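You operate a simulated robot arm through the tools that you are given. There is no shell and no other tool. Be economical: measure what you need, move in short steps, check, and stop when the job is done.

You run a simulated two-armed robot. Do the job below in one go: nothing can be reset, and whatever is moved stays where it is left.

JOB
Load the short blue roll on the rewinder and wind 0.6 metres on to the core.
Fine: roll on the fixed stub; press ZERO once before winding; black arm in, turn the large hand wheel, arm out; the white roll and the other cores stay. Where these are worked on the way, their far stop is far enough and under half their travel is too little: black arm.

The check looks at the end state, three seconds after you hand in, the way a careful person would. Anything else that was tipped, shoved, dropped, spilled or broken makes it a failure.

ROBOT AND FRAMES
Two 7-joint arms with two-finger grippers on one trunk, hanging from a carriage that runs on a gantry, over the field with the corners [-1160, -802], [1340, -801], [1340, 379], [-1160, 378] (x, y) and turns from -5.707 to 6.283 rad about z. Base frame: it is fixed where the carriage stands at the start and does not move with it; the origin is on the floor, on the carriage's upright axis, x ahead of it, y to its left, z up; the surface under the hand at the start is at about z = 800. Lengths are in mm, angles in rad, forces in N, time in s.
The left shoulder is at the start at [0, 236, 1464], the right one opposite. With the tool pointing down near the work surface each hand reaches from about 100 to 680 mm from the robot's upright axis, wherever it stands, measured 20 degrees to its own side. Places, roughly: black arm [800, 0, 900]; fixed stub of the bench rewinder [800, -200, 800]; grey button of the bench rewinder [900, -300, 800]; large hand wheel [900, 200, 800]; short blue roll (10x10x11 cm) [500, 200, 900]; short white roll (10x10x11 cm) [100, -400, 900]. Payload 3.43 kg a hand.
Tool frame (each hand has its own): the origin (TCP) lies between the finger pads and is the grasp point; the fingertips stand 30 mm ahead of it; z points along the fingers, y is the line along which they close. The gripper opens to 104 mm. The gripper's body begins 57 mm behind the TCP.
Orientation is that of the tool frame in the base frame, as [roll, pitch, yaw] about the fixed x, y, z axes, in that order (R = Rz(yaw) Ry(pitch) Rx(roll)). With the fingers straight down and closing along the base's y, the tool's x points along the base's -x, its y along +y and its z along -z.

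CONTROLS
- The arms move only by the tool drive_tool. It takes "left_rows", "right_rows" or both (then of equal length, played together; a hand with none holds still); each is a list of rows, each an object (a shift or turn left out is 0, a gripper value left out holds the last) with "gripper": the opening in per cent of the stroke, from 0 (shut) to 100 (fully open); "offset": the shift along the base's x, y, z in mm, a list of three; "rot": the turn, a rotation vector about the base's x, y, z in rad, a list of three. In form: [{"gripper": gripper, "offset": [x, y, z], "rot": [rx, ry, rz]}, ...]. A call has 1 to 20 rows; each row shifts and turns the commanded pose from where the row before left it. A row lasts 0.2 s, in which the tool goes at most 50 mm and 0.15 rad; a call with a longer step from one row to the next is refused whole, and so is a gripper value outside its range. A pose out of reach is approached as far as the arm can. The call stops where the force on the tool passes 50 N (or 10 N more than at its start, if that is more) or the arm is blocked; 0.2 s more then pass. The fingers move at their own pace (about 45 mm/s each) and stop on an object; they squeeze with about 40 N. The grip force told is the motor's: it shows also when the fingers shut on nothing. Time passes only in rows, and 0.2 s behind the last, so rows that do not move let the fingers close. It gives the time, the measured TCP pose, the force on the tool (base axes), the opening and the grip force at its end, in the units of the frame above (readings bear some noise), with the torque about the TCP (base axes, N m) and any sound that the robot's microphone picked up.
- Cameras (640 x 400 px; columns grow to the right, rows downward): "scene" is now at [253.6, -33.8, 1583]; the picture's right is [-0.53, -0.85, 0.00], its down [-0.76, 0.48, -0.44] and it looks along [0.37, -0.24, -0.90] (base axes); focal length 249 px, centre (320, 200). "left" rides on the left gripper at [67, -18, -90] in its tool frame; the picture's right is [0.25, 0.97, 0.00], its down [-0.73, 0.19, -0.66] and it looks along [-0.64, 0.17, 0.75] (tool axes); focal length 218 px, centre (320, 200). "right" rides on the right gripper at [67, 18, -90] in its tool frame; the picture's right is [-0.25, 0.97, 0.00], its down [-0.73, -0.19, -0.66] and it looks along [-0.64, -0.17, 0.75] (tool axes); focal length 218 px, centre (320, 200). There is no depth. A picture from a camera that has moved, and an enlarged one, comes with that camera's place and axes in the base frame and with its lens.
- grab_frame(camera): a new picture of that camera. The clock stands still meanwhile.
- move_column(by): slides the trunk up (or, below 0, down) by that many mm; the arms and the scene camera ride with it, the base frame stays. It gives what a move gives, with no picture.
- roll_base(legs): drives the robot by 1 to 6 legs, each [ahead, left, turn to the left] in mm, mm and rad, along the robot's own axes; the way and the turn of a leg run together, so that a leg with both is an arc; at most 1500 mm and 3.142 rad a leg. The arms and the cameras ride along, it lands a little off, and it stops where it bumps. It keeps to its track: a leg is cut to what the track allows. It gives what a move gives.
- aim_head(pan, tilt): turns the head with the scene camera to pan (to the left, within 1.501 rad either way) and tilt (down, from -0.506 to 1.204), counted from straight ahead of the robot. It gives what a move gives.
- close_up(camera, box): a new picture of the part [left, top, right, bottom] of that camera's present view, enlarged. The clock stands still meanwhile.
- finish_job(): hands the job in; it is judged then, once.

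Go step by step. Nothing tells you exact positions but the pictures and the camera data: compare them with the known pose of the tool, close in by small moves and look again before you grip or let go. The budget is 120 turns and 100 pictures, counting those below and the enlarged ones. Unless the task says otherwise, let go and move clear before handing in, and close with one line.

The tools are called after "Emit:" as a command line: name --argument value ..., lists and objects as JSON in quotes. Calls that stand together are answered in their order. drive_tool: Moves the arms, as the interface text tells. Its arguments: {"type":"object","properties":{"left_rows":{"type":"array","items":{"type":"object","properties":{"gripper":{"type":"number"},"offset":{"type":"array","items":{"type":"number"}},"rot":{"type":"array","items":{"type":"number"}}}}},"right_rows":{"type":"array","items":{"type":"object","properties":{"gripper":{"type":"number"},"offset":{"type":"array","items":{"type":"number"}},"rot":{"type":"array","items":{"type":"number"}}}}}},"required":[]} The other tools are called the same way: move_column (by) slides the trunk up or down; roll_base (legs) drives the base; aim_head (pan, tilt) turns the head that bears the scene camera; grab_frame (camera) takes a picture; close_up (camera, box) takes an enlarged picture of a part of a camera's view; finish_job () hands the job in.

At the start:

```text
time: 0.0
left_eef_pos: [448.7, 157.5, 1129.2]
left_tool_rot: [-3.141, -0.001, 3.141]
left_contact_force: [0.1, 0.1, -0.2]
left_ft_torque: [-0.02, 0.0, -0.02]
left_opening: 104.0
left_finger_force: 0.1
right_eef_pos: [530.8, -204.7, 1204.8]
right_tool_rot: [3.141, -0.001, 3.141]
right_contact_force: [0.0, 0.4, -0.5]
right_ft_torque: [0.01, 0.0, 0.03]
right_opening: 104.1
right_finger_force: 0.0
trunk travel left (down, up): [-375.0, 265.0]
robot x, y, heading: [0.7, -1.9, 0.005]
head pan, tilt: [-0.562, 1.112]
```

scene: 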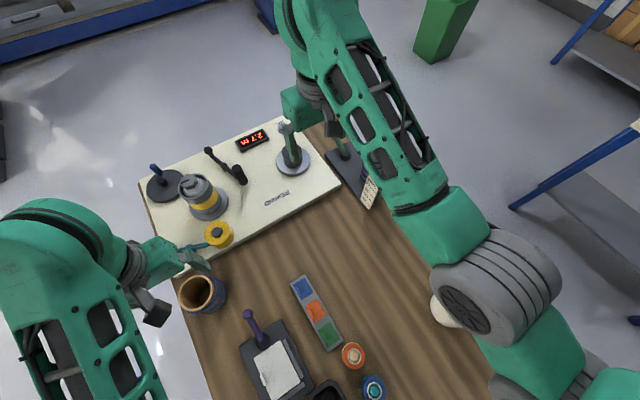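
right: 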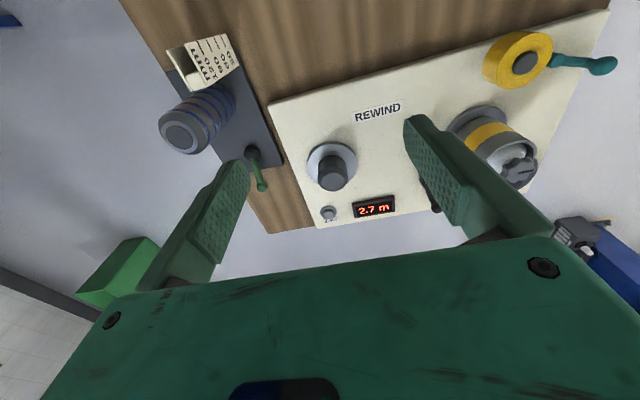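
left: 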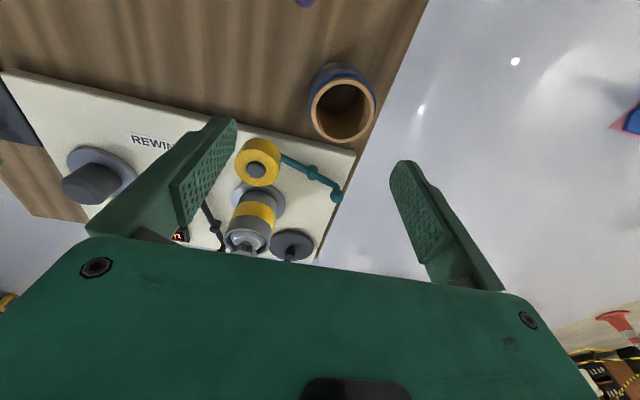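

The bench rewinder is ahead, with the blue roll at its left near corner and the display reading 2.7 m. I'll take enlarged views to understand the parts.

Emit:
close_up --camera "scene" --box '[130, 100, 390, 320]'

Emit:
close_up --camera "right" --box '[260, 10, 620, 240]'

Emit:
close_up --camera "left" --box '[120, 50, 440, 270]'

```text
1.82 times, centred on (260, 210) of scene
camera zoom: at [253.6, -33.8, 1583.0], right [-0.53, -0.85, 0.0], down [-0.76, 0.48, -0.44], along [0.37, -0.24, -0.9], focal length 452 px, centre (429, 182)
```

zoom: 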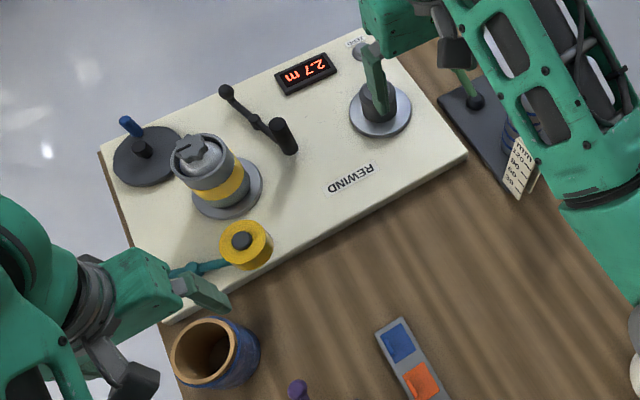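

```text
1.74 times, centred on (440, 125) of right
camera zoom: at [462.3, -186.5, 1292.7], right [0.25, 0.97, 0.0], down [0.73, -0.19, 0.66], along [0.64, -0.17, -0.75], focal length 380 px, centre (111, 330)
```

zoom: 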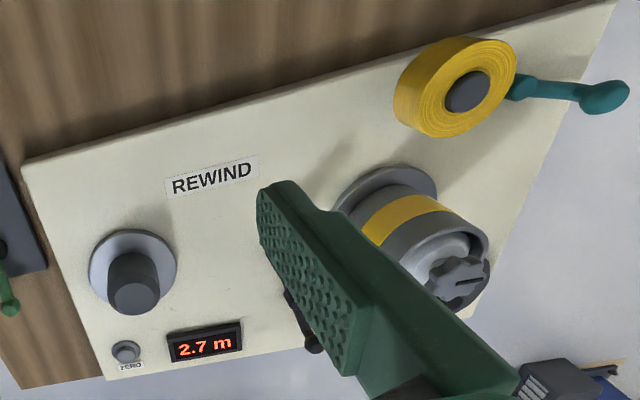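

```text
1.82 times, centred on (280, 160) of left
camera zoom: at [381.8, 139.9, 1218.7], right [-0.25, 0.97, 0.0], down [0.73, 0.19, 0.66], along [0.64, 0.17, -0.75], focal length 397 px, centre (393, 273)
```

zoom: 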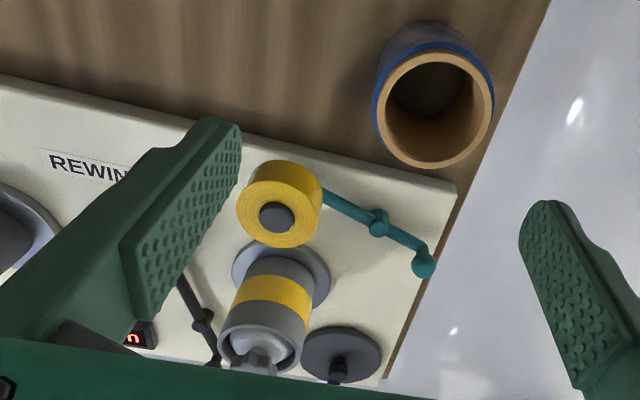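

The blue roll stands upright near (478, 201) with its top at about z = 900, bore about 76 mm. The stub is about 58 mm tall, near (768, -237). I'll grip the roll's right wall with one finger in the bore, starting by hovering above it.

Emit:
drive_tool --left_rows '[{"offset": [10, 0, -40]}, {"offset": [10, 0, -40]}, {"offset": [10, 0, -40]}, {"offset": [0, 0, -40]}, {}]'

Emit:
grab_frame --camera "left"

Emit:
grab_frame --camera "scene"

```text
time: 1.2
left_eef_pos: [480.7, 160.2, 968.9]
left_tool_rot: [-3.141, 0.001, -3.141]
left_contact_force: [-0.5, -0.3, 0.4]
left_ft_torque: [-0.02, 0.01, -0.03]
left_opening: 103.9
left_finger_force: 0.1
right_eef_pos: [530.1, -203.2, 1205.3]
right_tool_rot: [3.142, -0.001, -3.141]
right_contact_force: [1.1, 0.2, 0.0]
right_ft_torque: [0.01, 0.01, 0.01]
right_opening: 103.9
right_finger_force: 0.1
trunk travel left (down, up): [-375.0, 265.0]
robot x, y, heading: [-2.7, 0.8, -0.004]
head pan, tilt: [-0.562, 1.112]
```

```text
93 pictures are left
camera left: at [412.4, 141.4, 1059.3], right [-0.25, 0.97, 0.0], down [0.73, 0.19, 0.66], along [0.64, 0.17, -0.75], focal length 218 px, centre (320, 200)
```

left: 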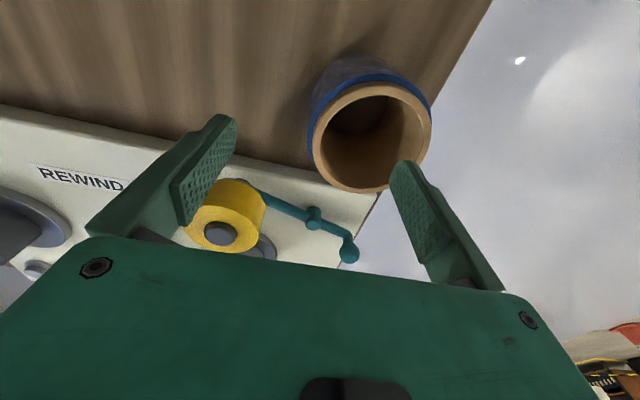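

```text
92 pictures are left
camera scene: at [253.7, -33.8, 1583.1], right [-0.53, -0.85, 0.0], down [-0.76, 0.48, -0.44], along [0.37, -0.24, -0.9], focal length 249 px, centre (320, 200)
```

scene: 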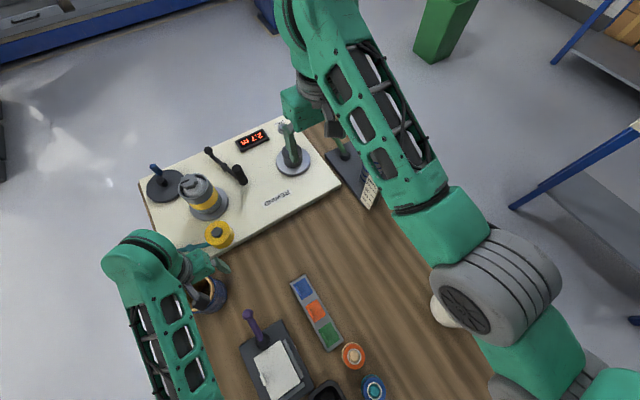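

The roll's axis is about (478, 202), so the right finger will drop into the bore and the left one outside. I'll descend and close on the wall.

Emit:
drive_tool --left_rows '[{"offset": [-2, -1, -25]}, {"offset": [0, 0, -25]}, {"offset": [0, 0, -22]}, {}]'

Emit:
grab_frame --camera "left"

```text
time: 2.2
left_eef_pos: [475.7, 158.6, 898.1]
left_tool_rot: [3.14, 0.001, -3.141]
left_contact_force: [0.1, -0.7, 0.6]
left_ft_torque: [-0.05, 0.03, -0.03]
left_opening: 103.8
left_finger_force: 0.1
right_eef_pos: [530.4, -204.7, 1203.9]
right_tool_rot: [3.141, -0.002, -3.141]
right_contact_force: [0.6, -0.5, 0.0]
right_ft_torque: [-0.01, -0.01, -0.01]
right_opening: 104.1
right_finger_force: 0.1
trunk travel left (down, up): [-375.0, 265.0]
robot x, y, heading: [-0.6, -4.5, -0.001]
head pan, tilt: [-0.562, 1.112]
```

```text
91 pictures are left
camera left: at [408.8, 140.3, 987.4], right [-0.25, 0.97, 0.0], down [0.73, 0.19, 0.66], along [0.64, 0.17, -0.75], focal length 218 px, centre (320, 200)
```

left: 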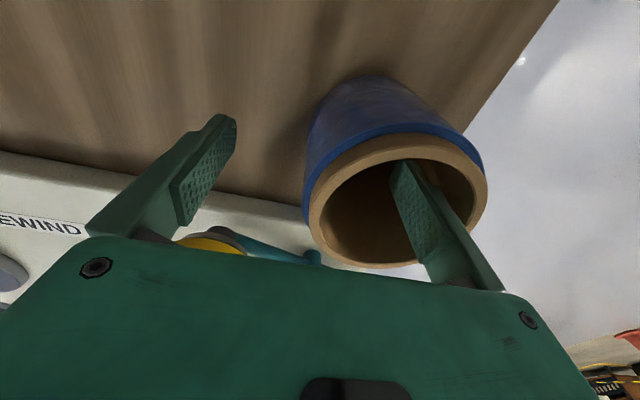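

The finger is inside the bore with the wall between the fingers. I'll go 6 mm lower and close.

Emit:
drive_tool --left_rows '[{"offset": [1, 0, -6]}, {"gripper": 0}, {"gripper": 0}, {"gripper": 0}, {"gripper": 0}, {"gripper": 0}, {"gripper": 0}, {"gripper": 0}]'

Emit:
grab_frame --camera "left"

```text
time: 4.0
left_eef_pos: [477.5, 158.2, 891.5]
left_tool_rot: [3.14, 0.001, 3.141]
left_contact_force: [0.4, 0.3, -0.4]
left_ft_torque: [-0.06, -0.13, -0.01]
left_opening: 10.6
left_finger_force: 40.1
right_eef_pos: [532.0, -204.1, 1203.3]
right_tool_rot: [-3.141, 0.0, 3.141]
right_contact_force: [0.3, 0.6, -0.3]
right_ft_torque: [0.0, -0.04, -0.05]
right_opening: 103.8
right_finger_force: 0.0
trunk travel left (down, up): [-375.0, 265.0]
robot x, y, heading: [1.4, -2.3, 0.001]
head pan, tilt: [-0.562, 1.112]
```

```text
90 pictures are left
camera left: at [410.0, 139.7, 981.0], right [-0.25, 0.97, 0.0], down [0.73, 0.19, 0.66], along [0.64, 0.17, -0.75], focal length 218 px, centre (320, 200)
```

left: 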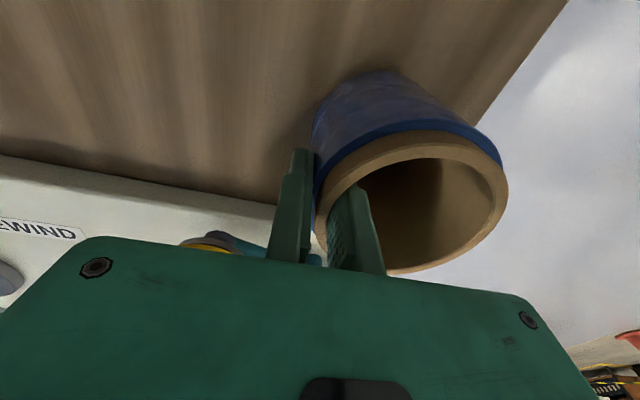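

The wall is gripped at 10.6 mm thick. I'll lift straight up and check the hold.

Emit:
drive_tool --left_rows '[{"offset": [0, 0, 10]}, {"offset": [0, 0, 30]}, {"offset": [0, 0, 40]}, {"offset": [0, 0, 40]}, {"offset": [0, 0, 40]}, {"offset": [0, 0, 40]}, {}]'

Emit:
grab_frame --camera "left"

Emit:
grab_frame --camera "scene"

```text
time: 5.6
left_eef_pos: [477.4, 158.9, 1089.4]
left_tool_rot: [-3.14, -0.001, 3.14]
left_contact_force: [0.0, -0.7, 0.6]
left_ft_torque: [0.04, 0.0, -0.02]
left_opening: 0.2
left_finger_force: 34.9
right_eef_pos: [531.0, -203.9, 1204.0]
right_tool_rot: [3.14, 0.0, -3.141]
right_contact_force: [0.1, 1.1, 0.1]
right_ft_torque: [0.01, -0.03, -0.01]
right_opening: 103.8
right_finger_force: 0.0
trunk travel left (down, up): [-375.0, 265.0]
robot x, y, heading: [0.6, -0.6, 0.002]
head pan, tilt: [-0.562, 1.112]
```

```text
89 pictures are left
camera left: at [410.4, 139.9, 1180.2], right [-0.25, 0.97, 0.0], down [0.73, 0.19, 0.66], along [0.63, 0.17, -0.75], focal length 218 px, centre (320, 200)
```

left: 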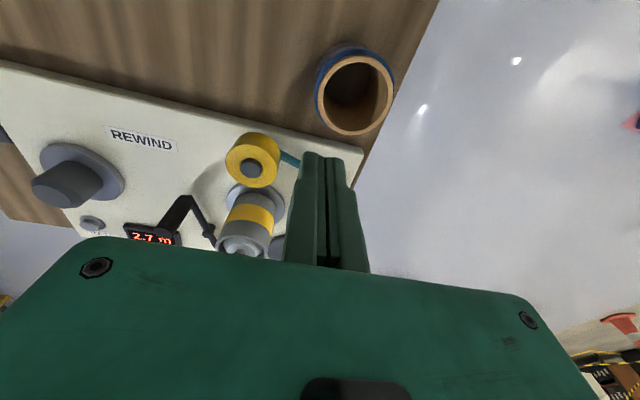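

```text
88 pictures are left
camera scene: at [253.5, -33.9, 1583.0], right [-0.53, -0.85, 0.0], down [-0.76, 0.48, -0.44], along [0.37, -0.24, -0.9], focal length 249 px, centre (320, 200)
```

scene: 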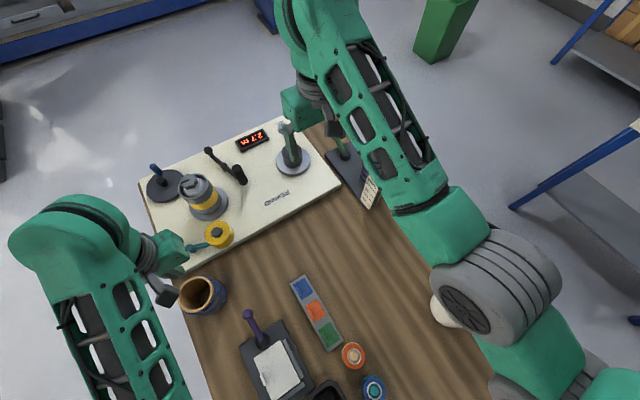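

The roll slipped out of the grip and is still standing on the bench. I'll look at where it is now before choosing a better grip.

Emit:
close_up --camera "left" --box '[280, 20, 440, 160]'

Emit:
close_up --camera "scene" --box '[140, 230, 280, 340]'

```text
2.86 times, centred on (360, 90) of left
camera zoom: at [410.4, 139.9, 1180.2], right [-0.25, 0.97, 0.0], down [0.73, 0.19, 0.66], along [0.63, 0.17, -0.75], focal length 624 px, centre (206, 514)
```

zoom: 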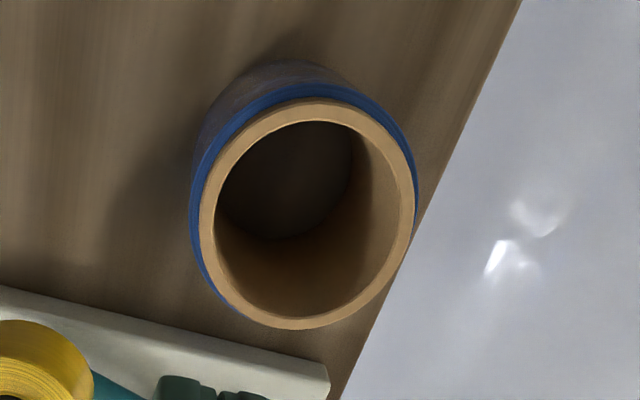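

```text
3.64 times, centred on (210, 285) of scene
camera zoom: at [253.5, -33.9, 1583.0], right [-0.53, -0.85, 0.0], down [-0.76, 0.48, -0.44], along [0.37, -0.24, -0.9], focal length 904 px, centre (720, -109)
```

zoom: 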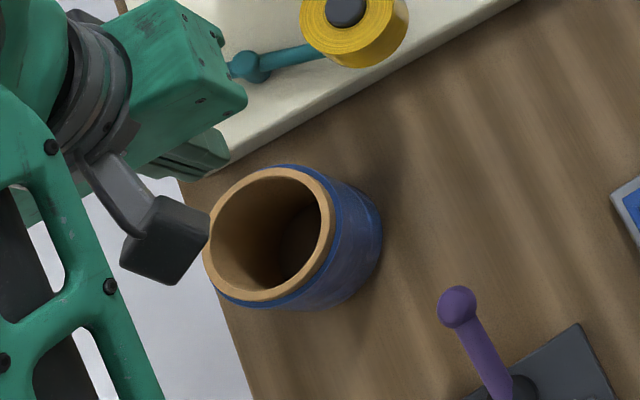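

The roll did not shift, centre about (476, 203), top about z = 893. It seems heavy for an off-centre grip, so I'll straddle its full 100 mm diameter with the hand fully open.

Emit:
drive_tool --left_rows '[{"gripper": 100, "offset": [0, 22, 0]}, {"gripper": 100, "offset": [-1, 22, -30]}, {"offset": [0, 0, -40]}, {"offset": [0, 0, -40]}, {"offset": [0, 0, -40]}, {}, {}]'

Emit:
grab_frame --camera "left"

```text
time: 7.2
left_eef_pos: [482.1, 202.7, 947.8]
left_tool_rot: [3.138, 0.012, -3.138]
left_contact_force: [-8.8, 2.6, 42.8]
left_ft_torque: [2.17, 0.65, 0.39]
left_opening: 96.6
left_finger_force: 0.0
right_eef_pos: [532.2, -202.2, 1204.6]
right_tool_rot: [3.14, 0.003, 3.142]
right_contact_force: [0.7, 0.1, 0.3]
right_ft_torque: [-0.03, 0.01, -0.01]
right_opening: 103.9
right_finger_force: 0.1
trunk travel left (down, up): [-375.0, 265.0]
robot x, y, heading: [0.0, -2.7, -0.001]
head pan, tilt: [-0.562, 1.112]
```

```text
85 pictures are left
camera left: at [413.3, 183.9, 1037.2], right [-0.25, 0.97, 0.0], down [0.72, 0.19, 0.67], along [0.64, 0.17, -0.75], focal length 218 px, centre (320, 200)
```

left: 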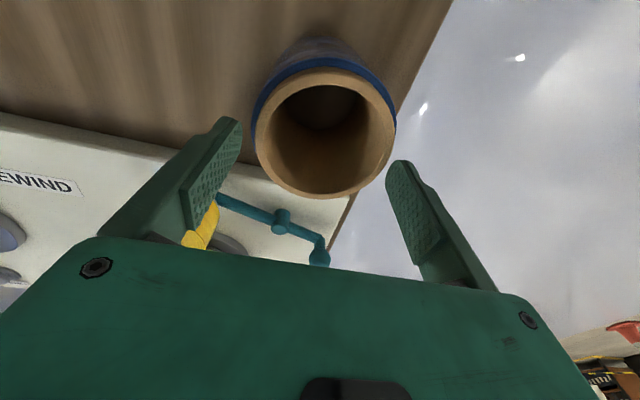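

Something pushes up on the left hand higher than expected, and the opening stopped at 96.6 mm. I'll raise the hand a little and look from the other cameras.

Emit:
close_up --camera "scene" --box '[120, 210, 280, 320]'

Emit:
close_up --camera "left" --box '[220, 30, 520, 300]'

```text
3.64 times, centred on (200, 265) of scene
camera zoom: at [254.2, -32.7, 1583.8], right [-0.53, -0.85, 0.0], down [-0.76, 0.48, -0.44], along [0.38, -0.23, -0.9], focal length 904 px, centre (756, -36)
```

zoom: 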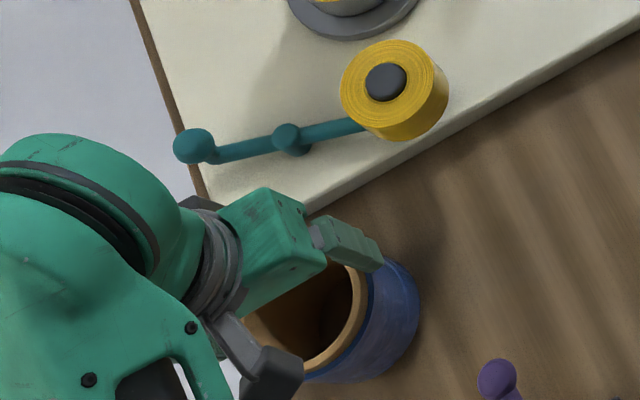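

```text
1.48 times, centred on (370, 165) of left
camera zoom: at [413.3, 183.9, 1037.2], right [-0.25, 0.97, 0.0], down [0.72, 0.19, 0.67], along [0.64, 0.17, -0.75], focal length 323 px, centre (246, 252)
```

zoom: 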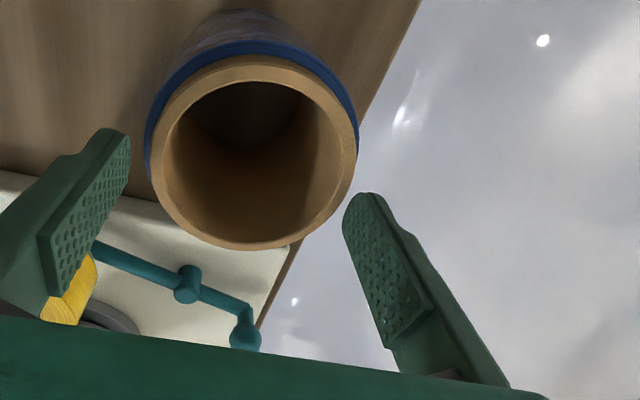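

The fingertip most likely landed on the rim before the fingers had fully opened. I'll raise the hand, let it open completely, and look again.

Emit:
drive_tool --left_rows '[{"offset": [0, 0, 20], "gripper": 100}, {"gripper": 100}, {"gripper": 100}, {"gripper": 100}]'

Emit:
grab_frame --camera "left"

```text
time: 8.2
left_eef_pos: [478.6, 199.6, 960.2]
left_tool_rot: [-3.14, -0.003, 3.141]
left_contact_force: [0.6, -0.5, -0.7]
left_ft_torque: [0.0, 0.01, 0.01]
left_opening: 103.9
left_finger_force: 0.1
right_eef_pos: [530.6, -204.1, 1203.6]
right_tool_rot: [-3.141, -0.001, -3.141]
right_contact_force: [0.6, -0.2, -0.7]
right_ft_torque: [0.0, -0.01, -0.01]
right_opening: 104.0
right_finger_force: 0.0
trunk travel left (down, up): [-375.0, 265.0]
robot x, y, heading: [1.0, 0.3, 0.002]
head pan, tilt: [-0.562, 1.112]
```

```text
82 pictures are left
camera left: at [411.0, 182.0, 1050.6], right [-0.25, 0.97, 0.0], down [0.73, 0.19, 0.66], along [0.63, 0.17, -0.75], focal length 218 px, centre (320, 200)
```

left: 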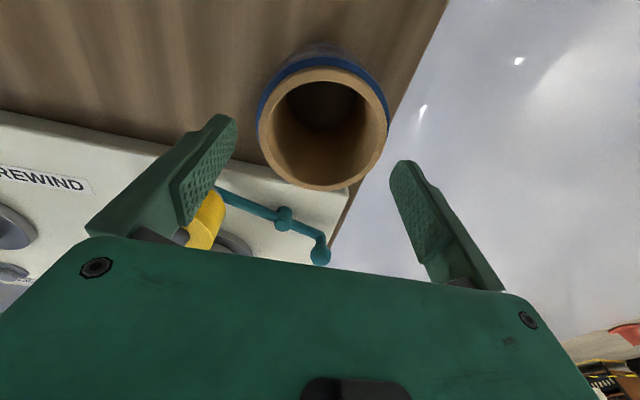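

The hand is fully open; the roll's centre is about 1.5 mm to +y and 4 mm to -x of the tool. I'll correct this and descend gently.

Emit:
drive_tool --left_rows '[{"offset": [-4, 1.5, -15]}, {"offset": [0, 0, -10]}, {"offset": [0, 0, -10]}, {"offset": [0, 0, -8]}, {}]'

Emit:
close_up --camera "left" --box '[160, 50, 480, 300]'

```text
time: 9.4
left_eef_pos: [474.3, 202.4, 917.7]
left_tool_rot: [-3.141, -0.001, -3.141]
left_contact_force: [0.5, -0.4, -0.7]
left_ft_torque: [0.01, -0.01, -0.02]
left_opening: 104.0
left_finger_force: 0.0
right_eef_pos: [530.2, -203.6, 1203.8]
right_tool_rot: [3.141, 0.001, -3.141]
right_contact_force: [0.4, 1.3, 0.1]
right_ft_torque: [0.0, -0.02, -0.02]
right_opening: 104.1
right_finger_force: 0.0
trunk travel left (down, up): [-375.0, 265.0]
robot x, y, heading: [0.3, 2.4, -0.001]
head pan, tilt: [-0.562, 1.112]
```

```text
1.60 times, centred on (320, 175) of left
camera zoom: at [406.5, 184.7, 1007.6], right [-0.25, 0.97, 0.0], down [0.73, 0.19, 0.66], along [0.64, 0.17, -0.75], focal length 349 px, centre (320, 240)
```

zoom: 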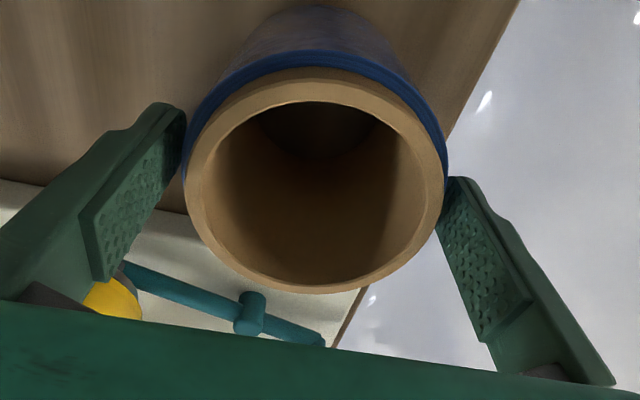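

The fingertips are now straddling the rim without any contact. I'll continue down and close.

Emit:
drive_tool --left_rows '[{"offset": [0, 0, -10]}, {"offset": [0, 0, -10]}, {"offset": [0, 0, -10]}, {"offset": [0, 0, -10]}, {"offset": [0, 0, -8]}, {}]'

Emit:
grab_frame --camera "left"

```text
time: 10.8
left_eef_pos: [473.1, 203.6, 870.0]
left_tool_rot: [3.141, 0.001, -3.141]
left_contact_force: [0.3, -0.2, -0.1]
left_ft_torque: [0.0, 0.0, 0.0]
left_opening: 103.7
left_finger_force: 0.0
right_eef_pos: [530.3, -202.6, 1204.1]
right_tool_rot: [3.142, 0.0, -3.141]
right_contact_force: [0.1, 0.4, -0.5]
right_ft_torque: [0.02, 0.02, 0.03]
right_opening: 104.0
right_finger_force: 0.0
trunk travel left (down, up): [-375.0, 265.0]
robot x, y, heading: [-0.2, 2.0, 0.003]
head pan, tilt: [-0.562, 1.112]
```

```text
80 pictures are left
camera left: at [405.8, 184.3, 959.8], right [-0.25, 0.97, 0.0], down [0.73, 0.19, 0.66], along [0.64, 0.17, -0.75], focal length 218 px, centre (320, 200)
```

left: 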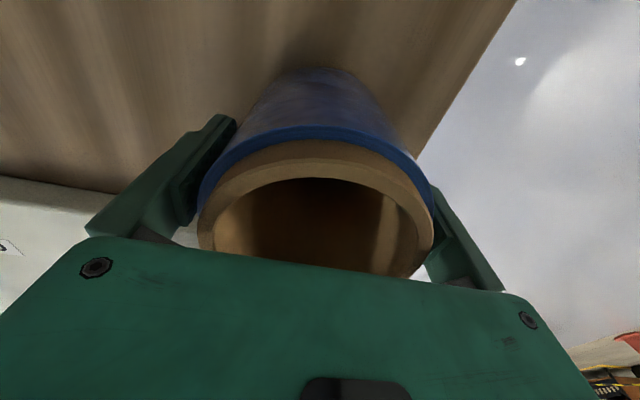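

The roll is well between both fingers. I'll close and lift slowly, checking that it comes along.

Emit:
drive_tool --left_rows '[{"gripper": 0}, {"gripper": 0}, {"gripper": 0}, {"gripper": 0}, {"offset": [0, 0, 3]}, {"offset": [0, 0, 6]}, {"offset": [0, 0, 10]}, {"offset": [0, 0, 10]}, {"offset": [0, 0, 10]}, {}]'

Emit:
grab_frame --camera "left"

Emit:
close_up --camera "scene" --box '[120, 210, 280, 320]'

```text
time: 13.0
left_eef_pos: [472.6, 203.1, 907.3]
left_tool_rot: [-3.141, -0.001, 3.139]
left_contact_force: [-0.3, 0.3, -2.2]
left_ft_torque: [0.01, 0.04, -0.02]
left_opening: 89.4
left_finger_force: 40.3
right_eef_pos: [529.5, -203.5, 1203.9]
right_tool_rot: [-3.141, 0.0, -3.141]
right_contact_force: [-0.9, -0.8, 0.1]
right_ft_torque: [0.0, 0.0, 0.0]
right_opening: 104.0
right_finger_force: 0.1
trunk travel left (down, up): [-375.0, 265.0]
robot x, y, heading: [-1.6, -0.9, 0.0]
head pan, tilt: [-0.562, 1.112]
```

```text
79 pictures are left
camera left: at [405.9, 184.7, 997.4], right [-0.25, 0.97, 0.0], down [0.73, 0.19, 0.66], along [0.64, 0.17, -0.75], focal length 218 px, centre (320, 200)
```

left: 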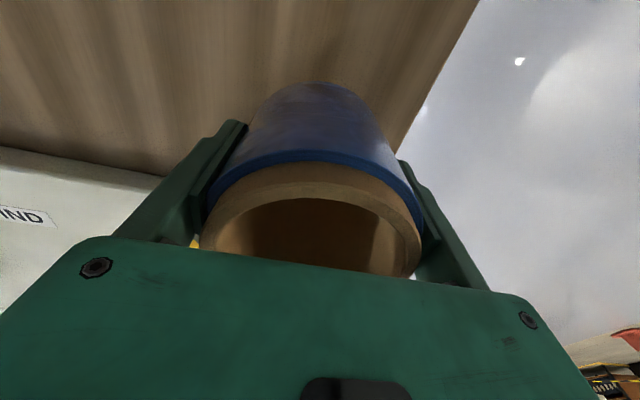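

```text
3.64 times, centred on (200, 265) of scene
camera zoom: at [253.5, -33.9, 1583.0], right [-0.53, -0.85, 0.0], down [-0.76, 0.48, -0.44], along [0.37, -0.24, -0.9], focal length 904 px, centre (756, -36)
```

zoom: 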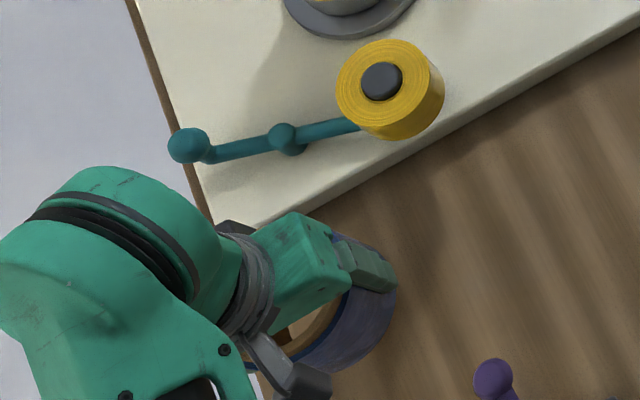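

The roll is held firmly (89 mm wide, about 0.2 kg). I'll raise it and drive the carriage so that the left hand comes over the stub.

Emit:
drive_tool --left_rows '[{"offset": [0, 0, 20]}, {"offset": [0, 0, 30]}, {"offset": [0, 0, 30]}, {"offset": [0, 0, 30]}, {"offset": [0, 0, 30]}, {"offset": [0, 0, 20]}, {}]'

Emit:
roll_base --legs '[[200, -400, 0]]'

Emit:
grab_frame --camera "scene"

Emit:
grab_frame --camera "left"

Emit:
grab_frame --camera "right"

```text
time: 14.6
left_eef_pos: [473.5, 201.7, 1068.9]
left_tool_rot: [-3.141, -0.003, -3.141]
left_contact_force: [-0.6, -0.2, -2.1]
left_ft_torque: [-0.01, 0.03, -0.01]
left_opening: 89.2
left_finger_force: 39.9
right_eef_pos: [530.4, -203.5, 1204.2]
right_tool_rot: [-3.141, 0.001, 3.141]
right_contact_force: [-0.1, -0.3, 0.5]
right_ft_torque: [-0.01, 0.01, -0.01]
right_opening: 104.0
right_finger_force: 0.0
trunk travel left (down, up): [-375.0, 265.0]
robot x, y, heading: [-0.7, 4.4, -0.002]
head pan, tilt: [-0.562, 1.112]
```

```text
time: 17.3
left_eef_pos: [675.7, -198.9, 1067.3]
left_tool_rot: [-3.14, 0.0, -3.137]
left_contact_force: [-0.2, -0.5, -2.3]
left_ft_torque: [0.02, 0.03, -0.01]
left_opening: 89.3
left_finger_force: 39.5
right_eef_pos: [732.9, -605.0, 1203.4]
right_tool_rot: [-3.141, -0.001, -3.139]
right_contact_force: [-1.3, 0.9, 0.5]
right_ft_torque: [0.01, 0.0, 0.0]
right_opening: 104.2
right_finger_force: 0.1
trunk travel left (down, up): [-375.0, 265.0]
robot x, y, heading: [202.8, -403.9, -0.0]
head pan, tilt: [-0.562, 1.112]
```

```text
77 pictures are left
camera scene: at [455.5, -436.0, 1583.1], right [-0.53, -0.85, 0.0], down [-0.76, 0.47, -0.44], along [0.38, -0.23, -0.9], focal length 249 px, centre (320, 200)
```

scene: 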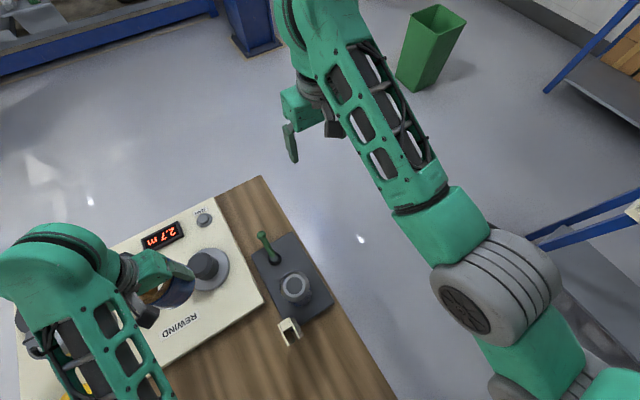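

```text
76 pictures are left
camera left: at [607.9, -217.9, 1158.1], right [-0.26, 0.97, 0.0], down [0.73, 0.19, 0.66], along [0.64, 0.17, -0.75], focal length 218 px, centre (320, 200)
```

left: 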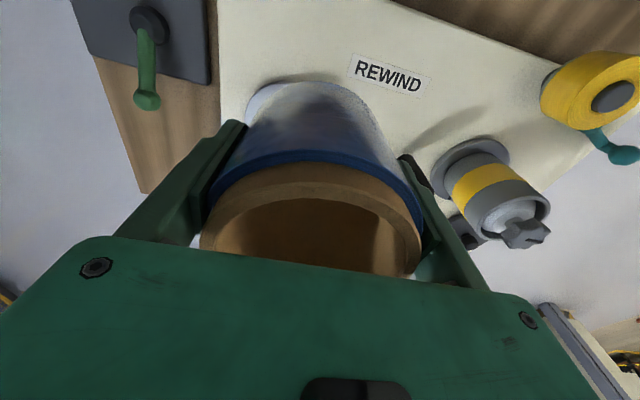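

```text
75 pictures are left
camera right: at [664.7, -588.1, 1292.7], right [0.25, 0.97, 0.0], down [0.73, -0.19, 0.66], along [0.64, -0.16, -0.75], focal length 218 px, centre (320, 200)
```

right: 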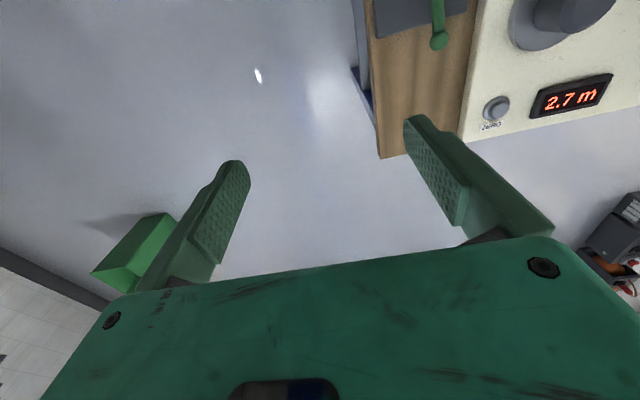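

The stub is in clear view next to the held roll. I'll enlarge it to measure it from two cameras.

Emit:
close_up --camera "scene" --box '[130, 190, 330, 330]'

Emit:
close_up --camera "right" --box '[460, 0, 640, 120]'

```text
2.86 times, centred on (230, 260) of scene
camera zoom: at [455.5, -436.0, 1583.1], right [-0.53, -0.85, 0.0], down [-0.76, 0.47, -0.44], along [0.38, -0.23, -0.9], focal length 710 px, centre (577, 29)
```

zoom: 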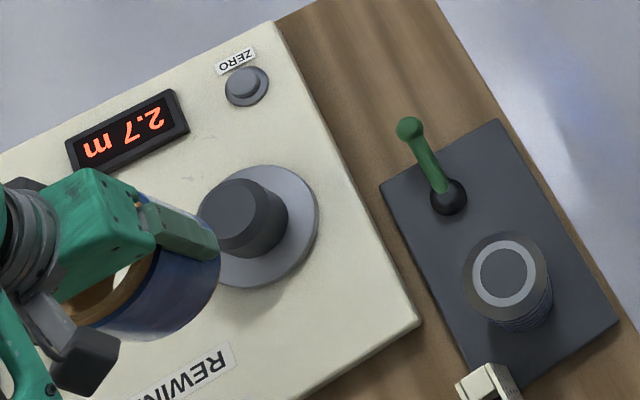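

```text
3.33 times, centred on (550, 60) of right
camera zoom: at [664.7, -588.1, 1292.7], right [0.25, 0.97, 0.0], down [0.73, -0.19, 0.66], along [0.64, -0.16, -0.75], focal length 728 px, centre (-447, 667)
```

zoom: 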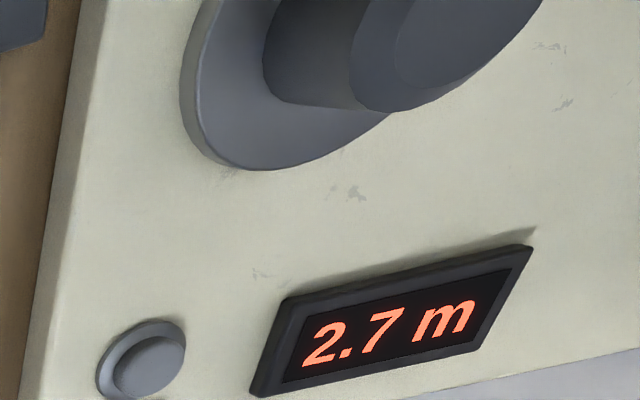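

The stub axis is about (751, -232), its flange near z = 837 and its top near z = 897. I'll bring the roll above it and turn the right hand so that its camera looks from the side.

Emit:
drive_tool --left_rows '[{"offset": [20, -8, 0]}, {"offset": [20, -9, 0]}, {"offset": [20, -8, 0]}, {"offset": [13, -8, -15]}, {"offset": [0, 0, -20]}, {"offset": [0, 0, -20]}, {}, {}, {}, {}]' --right_rows '[{"rot": [0, 0, 0.15]}, {"rot": [0, 0, 0.15]}, {"rot": [0, 0, 0.15]}, {"rot": [0, 0, 0.15]}, {"rot": [0, 0, 0.15]}, {"rot": [0, 0, 0.15]}, {"rot": [0, 0, 0.15]}, {"rot": [0, 0, 0.15]}, {"rot": [0, 0, 0.15]}, {}]'

Emit:
grab_frame --camera "right"

Emit:
close_up --camera "scene" --box '[130, 190, 330, 330]'

Emit:
grab_frame --camera "left"

```text
time: 19.5
left_eef_pos: [749.4, -231.8, 1011.5]
left_tool_rot: [-3.139, 0.0, -3.139]
left_contact_force: [-0.8, 0.4, -1.4]
left_ft_torque: [0.02, 0.02, -0.03]
left_opening: 89.3
left_finger_force: 40.1
right_eef_pos: [733.1, -605.5, 1203.8]
right_tool_rot: [3.141, 0.0, -1.787]
right_contact_force: [0.1, 0.3, -0.2]
right_ft_torque: [0.03, -0.02, -0.02]
right_opening: 103.8
right_finger_force: 0.1
trunk travel left (down, up): [-375.0, 265.0]
robot x, y, heading: [204.0, -402.2, 0.002]
head pan, tilt: [-0.562, 1.112]
```

```text
72 pictures are left
camera right: at [700.4, -667.1, 1292.4], right [-0.89, 0.45, 0.0], down [0.34, 0.67, 0.66], along [0.3, 0.58, -0.75], focal length 218 px, centre (320, 200)
```

right: 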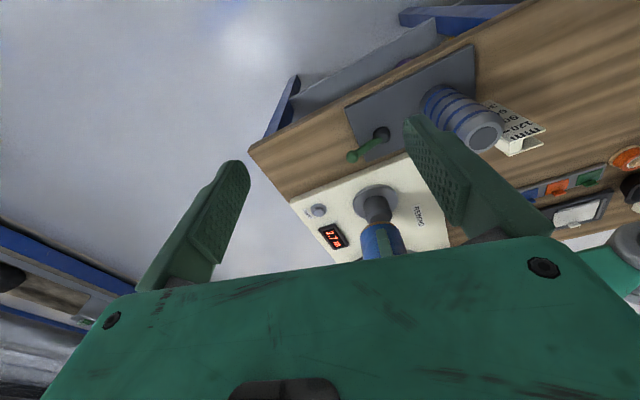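

```text
2.86 times, centred on (230, 260) of scene
camera zoom: at [455.4, -435.8, 1583.0], right [-0.53, -0.85, 0.0], down [-0.76, 0.48, -0.44], along [0.38, -0.23, -0.9], focal length 710 px, centre (577, 29)
```

zoom: 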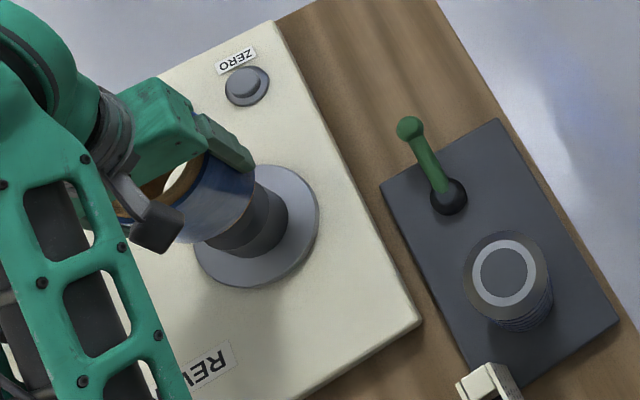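

```text
70 pictures are left
camera left: at [682.0, -249.6, 1101.9], right [-0.26, 0.97, 0.0], down [0.73, 0.19, 0.66], along [0.63, 0.17, -0.75], focal length 218 px, centre (320, 200)
```

left: 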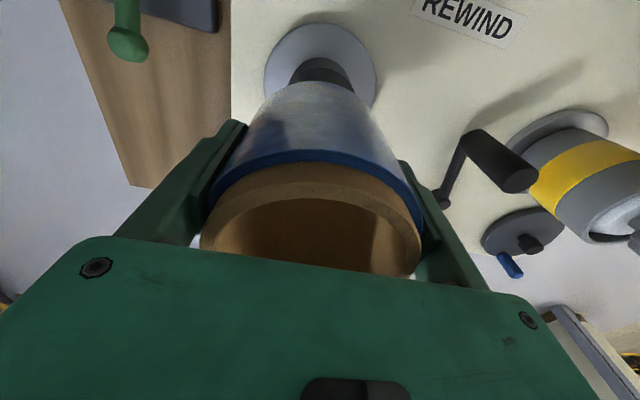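

The roll hangs over the stub. I'll enlarge both gripper views to check the alignment.

Emit:
close_up --camera "left" --box '[220, 10, 420, 150]'

Emit:
close_up --camera "right" --box '[300, 160, 460, 270]'

```text
2.86 times, centred on (320, 80) of left
camera zoom: at [682.0, -249.6, 1101.9], right [-0.26, 0.97, 0.0], down [0.73, 0.19, 0.66], along [0.63, 0.17, -0.75], focal length 624 px, centre (320, 543)
```

zoom: 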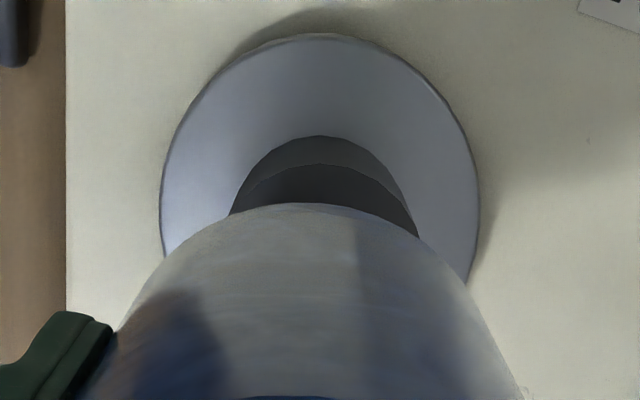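

```text
3.64 times, centred on (380, 215) of right
camera zoom: at [700.4, -667.1, 1292.4], right [-0.89, 0.45, 0.0], down [0.34, 0.67, 0.66], along [0.3, 0.58, -0.75], focal length 794 px, centre (102, 146)
```

zoom: 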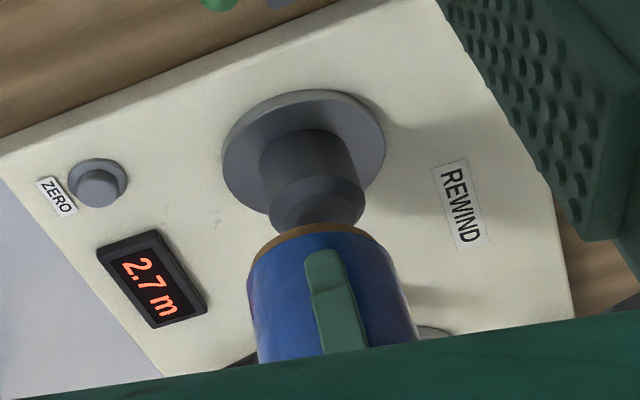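

The side view shows the roll about 10 mm too far to +x and about 1 mm short in y. I'll correct this and check again.

Emit:
drive_tool --left_rows '[{"offset": [-5, 1, 0]}, {"offset": [-5, 0, 0]}, {"offset": [0, 0, -15]}, {}]'

Emit:
close_up --camera "left" --box '[220, 10, 420, 150]'

Emit:
close_up --camera "right" --box '[300, 160, 460, 270]'

```text
time: 20.5
left_eef_pos: [739.6, -231.3, 995.2]
left_tool_rot: [-3.139, 0.0, -3.141]
left_contact_force: [0.1, 0.4, -2.6]
left_ft_torque: [0.01, 0.05, -0.03]
left_opening: 88.9
left_finger_force: 39.8
right_eef_pos: [733.1, -604.7, 1204.0]
right_tool_rot: [3.141, 0.0, -1.788]
right_contact_force: [0.1, 0.7, 0.4]
right_ft_torque: [-0.01, 0.01, -0.01]
right_opening: 104.1
right_finger_force: 0.1
trunk travel left (down, up): [-375.0, 265.0]
robot x, y, heading: [201.2, -402.3, 0.001]
head pan, tilt: [-0.562, 1.112]
```

```text
2.86 times, centred on (320, 80) of left
camera zoom: at [671.8, -249.0, 1086.4], right [-0.26, 0.97, 0.0], down [0.73, 0.19, 0.66], along [0.64, 0.17, -0.75], focal length 624 px, centre (320, 543)
```

zoom: 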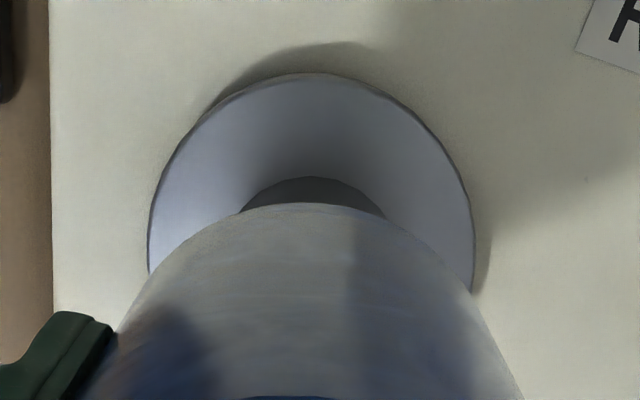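

```text
3.64 times, centred on (380, 215) of right
camera zoom: at [700.3, -667.1, 1292.5], right [-0.89, 0.46, 0.0], down [0.34, 0.67, 0.66], along [0.3, 0.58, -0.75], focal length 794 px, centre (102, 146)
```

zoom: 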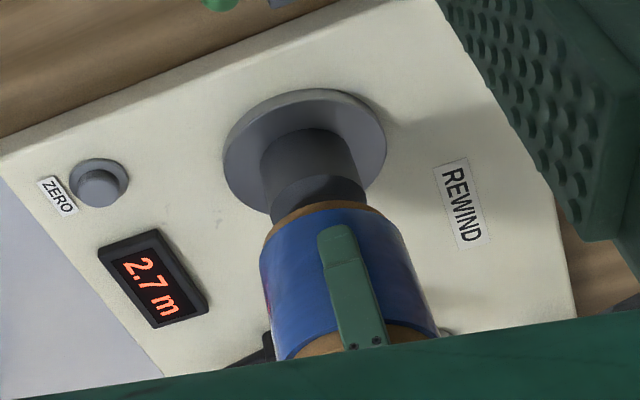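

Both views now show the roll coaxial with the stub. I'll lower it step by step and watch the force.

Emit:
drive_tool --left_rows '[{"offset": [0, 0, -10]}, {"offset": [0, 0, -10]}, {"offset": [0, 0, -10]}, {"offset": [0, 0, -8]}, {}]'

Emit:
close_up --camera "right" --box '[300, 160, 460, 270]'

```text
time: 21.7
left_eef_pos: [737.7, -230.9, 960.3]
left_tool_rot: [3.141, 0.0, -3.138]
left_contact_force: [0.1, 0.0, -1.6]
left_ft_torque: [0.0, 0.03, 0.01]
left_opening: 89.1
left_finger_force: 40.3
right_eef_pos: [733.7, -605.4, 1204.1]
right_tool_rot: [-3.14, 0.0, -1.791]
right_contact_force: [-0.4, -0.1, -1.1]
right_ft_torque: [-0.03, -0.01, -0.01]
right_opening: 103.9
right_finger_force: 0.1
trunk travel left (down, up): [-375.0, 265.0]
robot x, y, heading: [202.4, -404.5, 0.002]
head pan, tilt: [-0.562, 1.112]
```

```text
3.64 times, centred on (380, 215) of right
camera zoom: at [700.3, -667.1, 1292.5], right [-0.89, 0.46, 0.0], down [0.34, 0.67, 0.66], along [0.3, 0.58, -0.75], focal length 794 px, centre (102, 146)
```

zoom: 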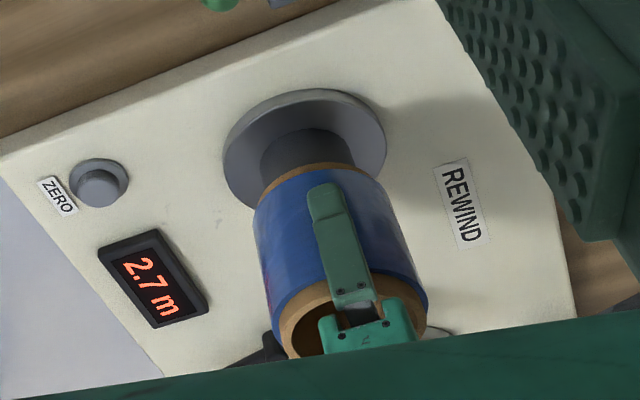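

Alignment still holds. Continuing down.

Emit:
drive_tool --left_rows '[{"offset": [0, 0, -8]}, {"offset": [0, 0, -8]}, {"offset": [0, 0, -8]}, {"offset": [0, 0, -8]}, {}]'

Emit:
close_up --camera "right" --box '[300, 160, 460, 270]'

```text
time: 22.9
left_eef_pos: [738.0, -233.7, 927.0]
left_tool_rot: [3.141, 0.0, -3.137]
left_contact_force: [1.1, 0.6, -2.5]
left_ft_torque: [-0.02, 0.01, -0.03]
left_opening: 89.2
left_finger_force: 40.1
right_eef_pos: [733.1, -605.3, 1203.2]
right_tool_rot: [3.14, 0.0, -1.789]
right_contact_force: [0.0, 0.0, -0.1]
right_ft_torque: [0.01, -0.03, -0.03]
right_opening: 104.3
right_finger_force: 0.0
trunk travel left (down, up): [-375.0, 265.0]
robot x, y, heading: [202.9, -404.2, 0.005]
head pan, tilt: [-0.562, 1.112]
```

```text
3.64 times, centred on (380, 215) of right
camera zoom: at [700.3, -667.1, 1292.5], right [-0.89, 0.46, 0.0], down [0.34, 0.67, 0.66], along [0.3, 0.58, -0.75], focal length 794 px, centre (102, 146)
```

zoom: 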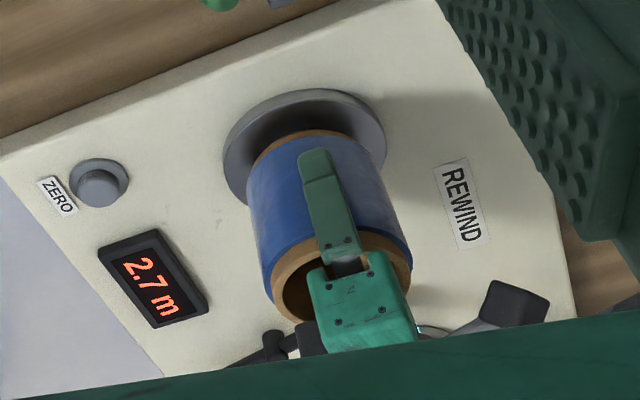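

The roll is passing over the stub without touching. I'll lower it the rest of the way.

Emit:
drive_tool --left_rows '[{"offset": [0, 0, -6]}, {"offset": [0, 0, -6]}, {"offset": [0, 0, -5]}, {"offset": [0, 0, -5]}, {}]'

Emit:
close_up --camera "right" --box '[300, 160, 460, 270]'

```text
time: 24.1
left_eef_pos: [742.5, -231.5, 909.3]
left_tool_rot: [3.141, 0.009, -3.139]
left_contact_force: [-2.6, -1.0, 24.0]
left_ft_torque: [0.51, -0.14, -0.25]
left_opening: 88.3
left_finger_force: 39.3
right_eef_pos: [734.7, -605.0, 1205.4]
right_tool_rot: [-3.14, 0.0, -1.787]
right_contact_force: [-1.0, -1.1, 0.4]
right_ft_torque: [-0.01, 0.0, 0.01]
right_opening: 104.0
right_finger_force: 0.0
trunk travel left (down, up): [-375.0, 265.0]
robot x, y, heading: [201.5, -406.4, 0.001]
head pan, tilt: [-0.562, 1.112]
```

```text
3.64 times, centred on (380, 215) of right
camera zoom: at [701.4, -666.9, 1293.3], right [-0.89, 0.46, 0.0], down [0.34, 0.67, 0.66], along [0.3, 0.58, -0.75], focal length 794 px, centre (102, 146)
```

zoom: 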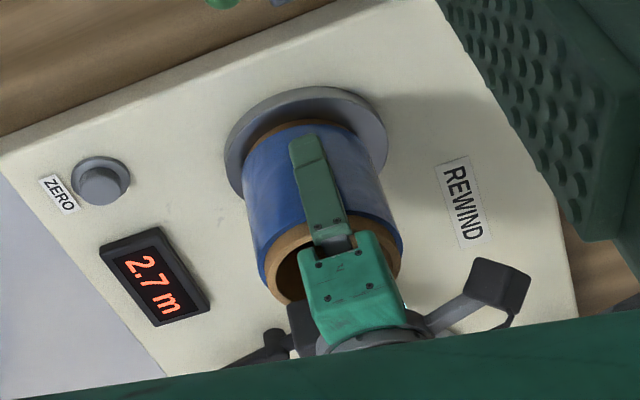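

The roll is pressing on the flange (24 N) and looks seated. I'll open the fingers and rise, then check.

Emit:
drive_tool --left_rows '[{"offset": [0, 0, 3], "gripper": 100}, {"gripper": 100}, {"gripper": 100}, {"offset": [0, 0, 20]}, {"offset": [0, 0, 30]}, {"offset": [0, 0, 40]}, {"offset": [0, 0, 40]}, {"offset": [0, 0, 40]}, {}]'

Emit:
close_up --camera "right" --box '[300, 160, 460, 270]'

Emit:
grab_frame --camera "left"

```text
time: 26.1
left_eef_pos: [739.1, -230.5, 1080.9]
left_tool_rot: [3.14, -0.001, -3.138]
left_contact_force: [-0.2, 0.3, 0.0]
left_ft_torque: [0.01, 0.03, 0.01]
left_opening: 103.9
left_finger_force: 0.0
right_eef_pos: [733.6, -605.9, 1204.0]
right_tool_rot: [-3.14, 0.0, -1.789]
right_contact_force: [0.1, -0.7, -0.6]
right_ft_torque: [-0.02, 0.02, -0.02]
right_opening: 103.7
right_finger_force: 0.0
trunk travel left (down, up): [-375.0, 265.0]
robot x, y, heading: [201.6, -402.6, 0.005]
head pan, tilt: [-0.562, 1.112]
```

```text
3.64 times, centred on (380, 215) of right
camera zoom: at [700.4, -667.1, 1292.6], right [-0.89, 0.46, 0.0], down [0.34, 0.67, 0.66], along [0.3, 0.58, -0.75], focal length 794 px, centre (102, 146)
```

zoom: 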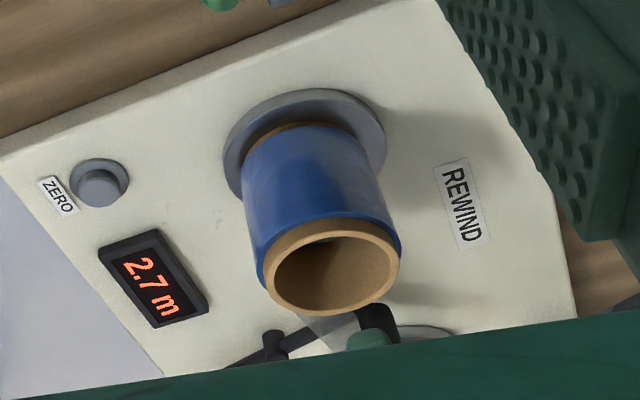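

```text
61 pictures are left
camera left: at [670.9, -249.3, 1170.5], right [-0.26, 0.97, 0.0], down [0.73, 0.19, 0.66], along [0.63, 0.17, -0.75], focal length 218 px, centre (320, 200)
```

left: 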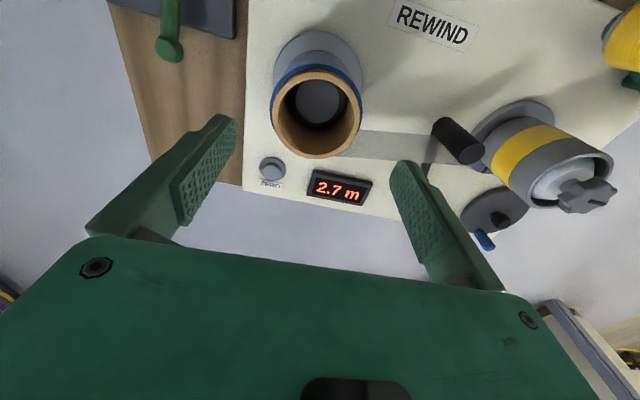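

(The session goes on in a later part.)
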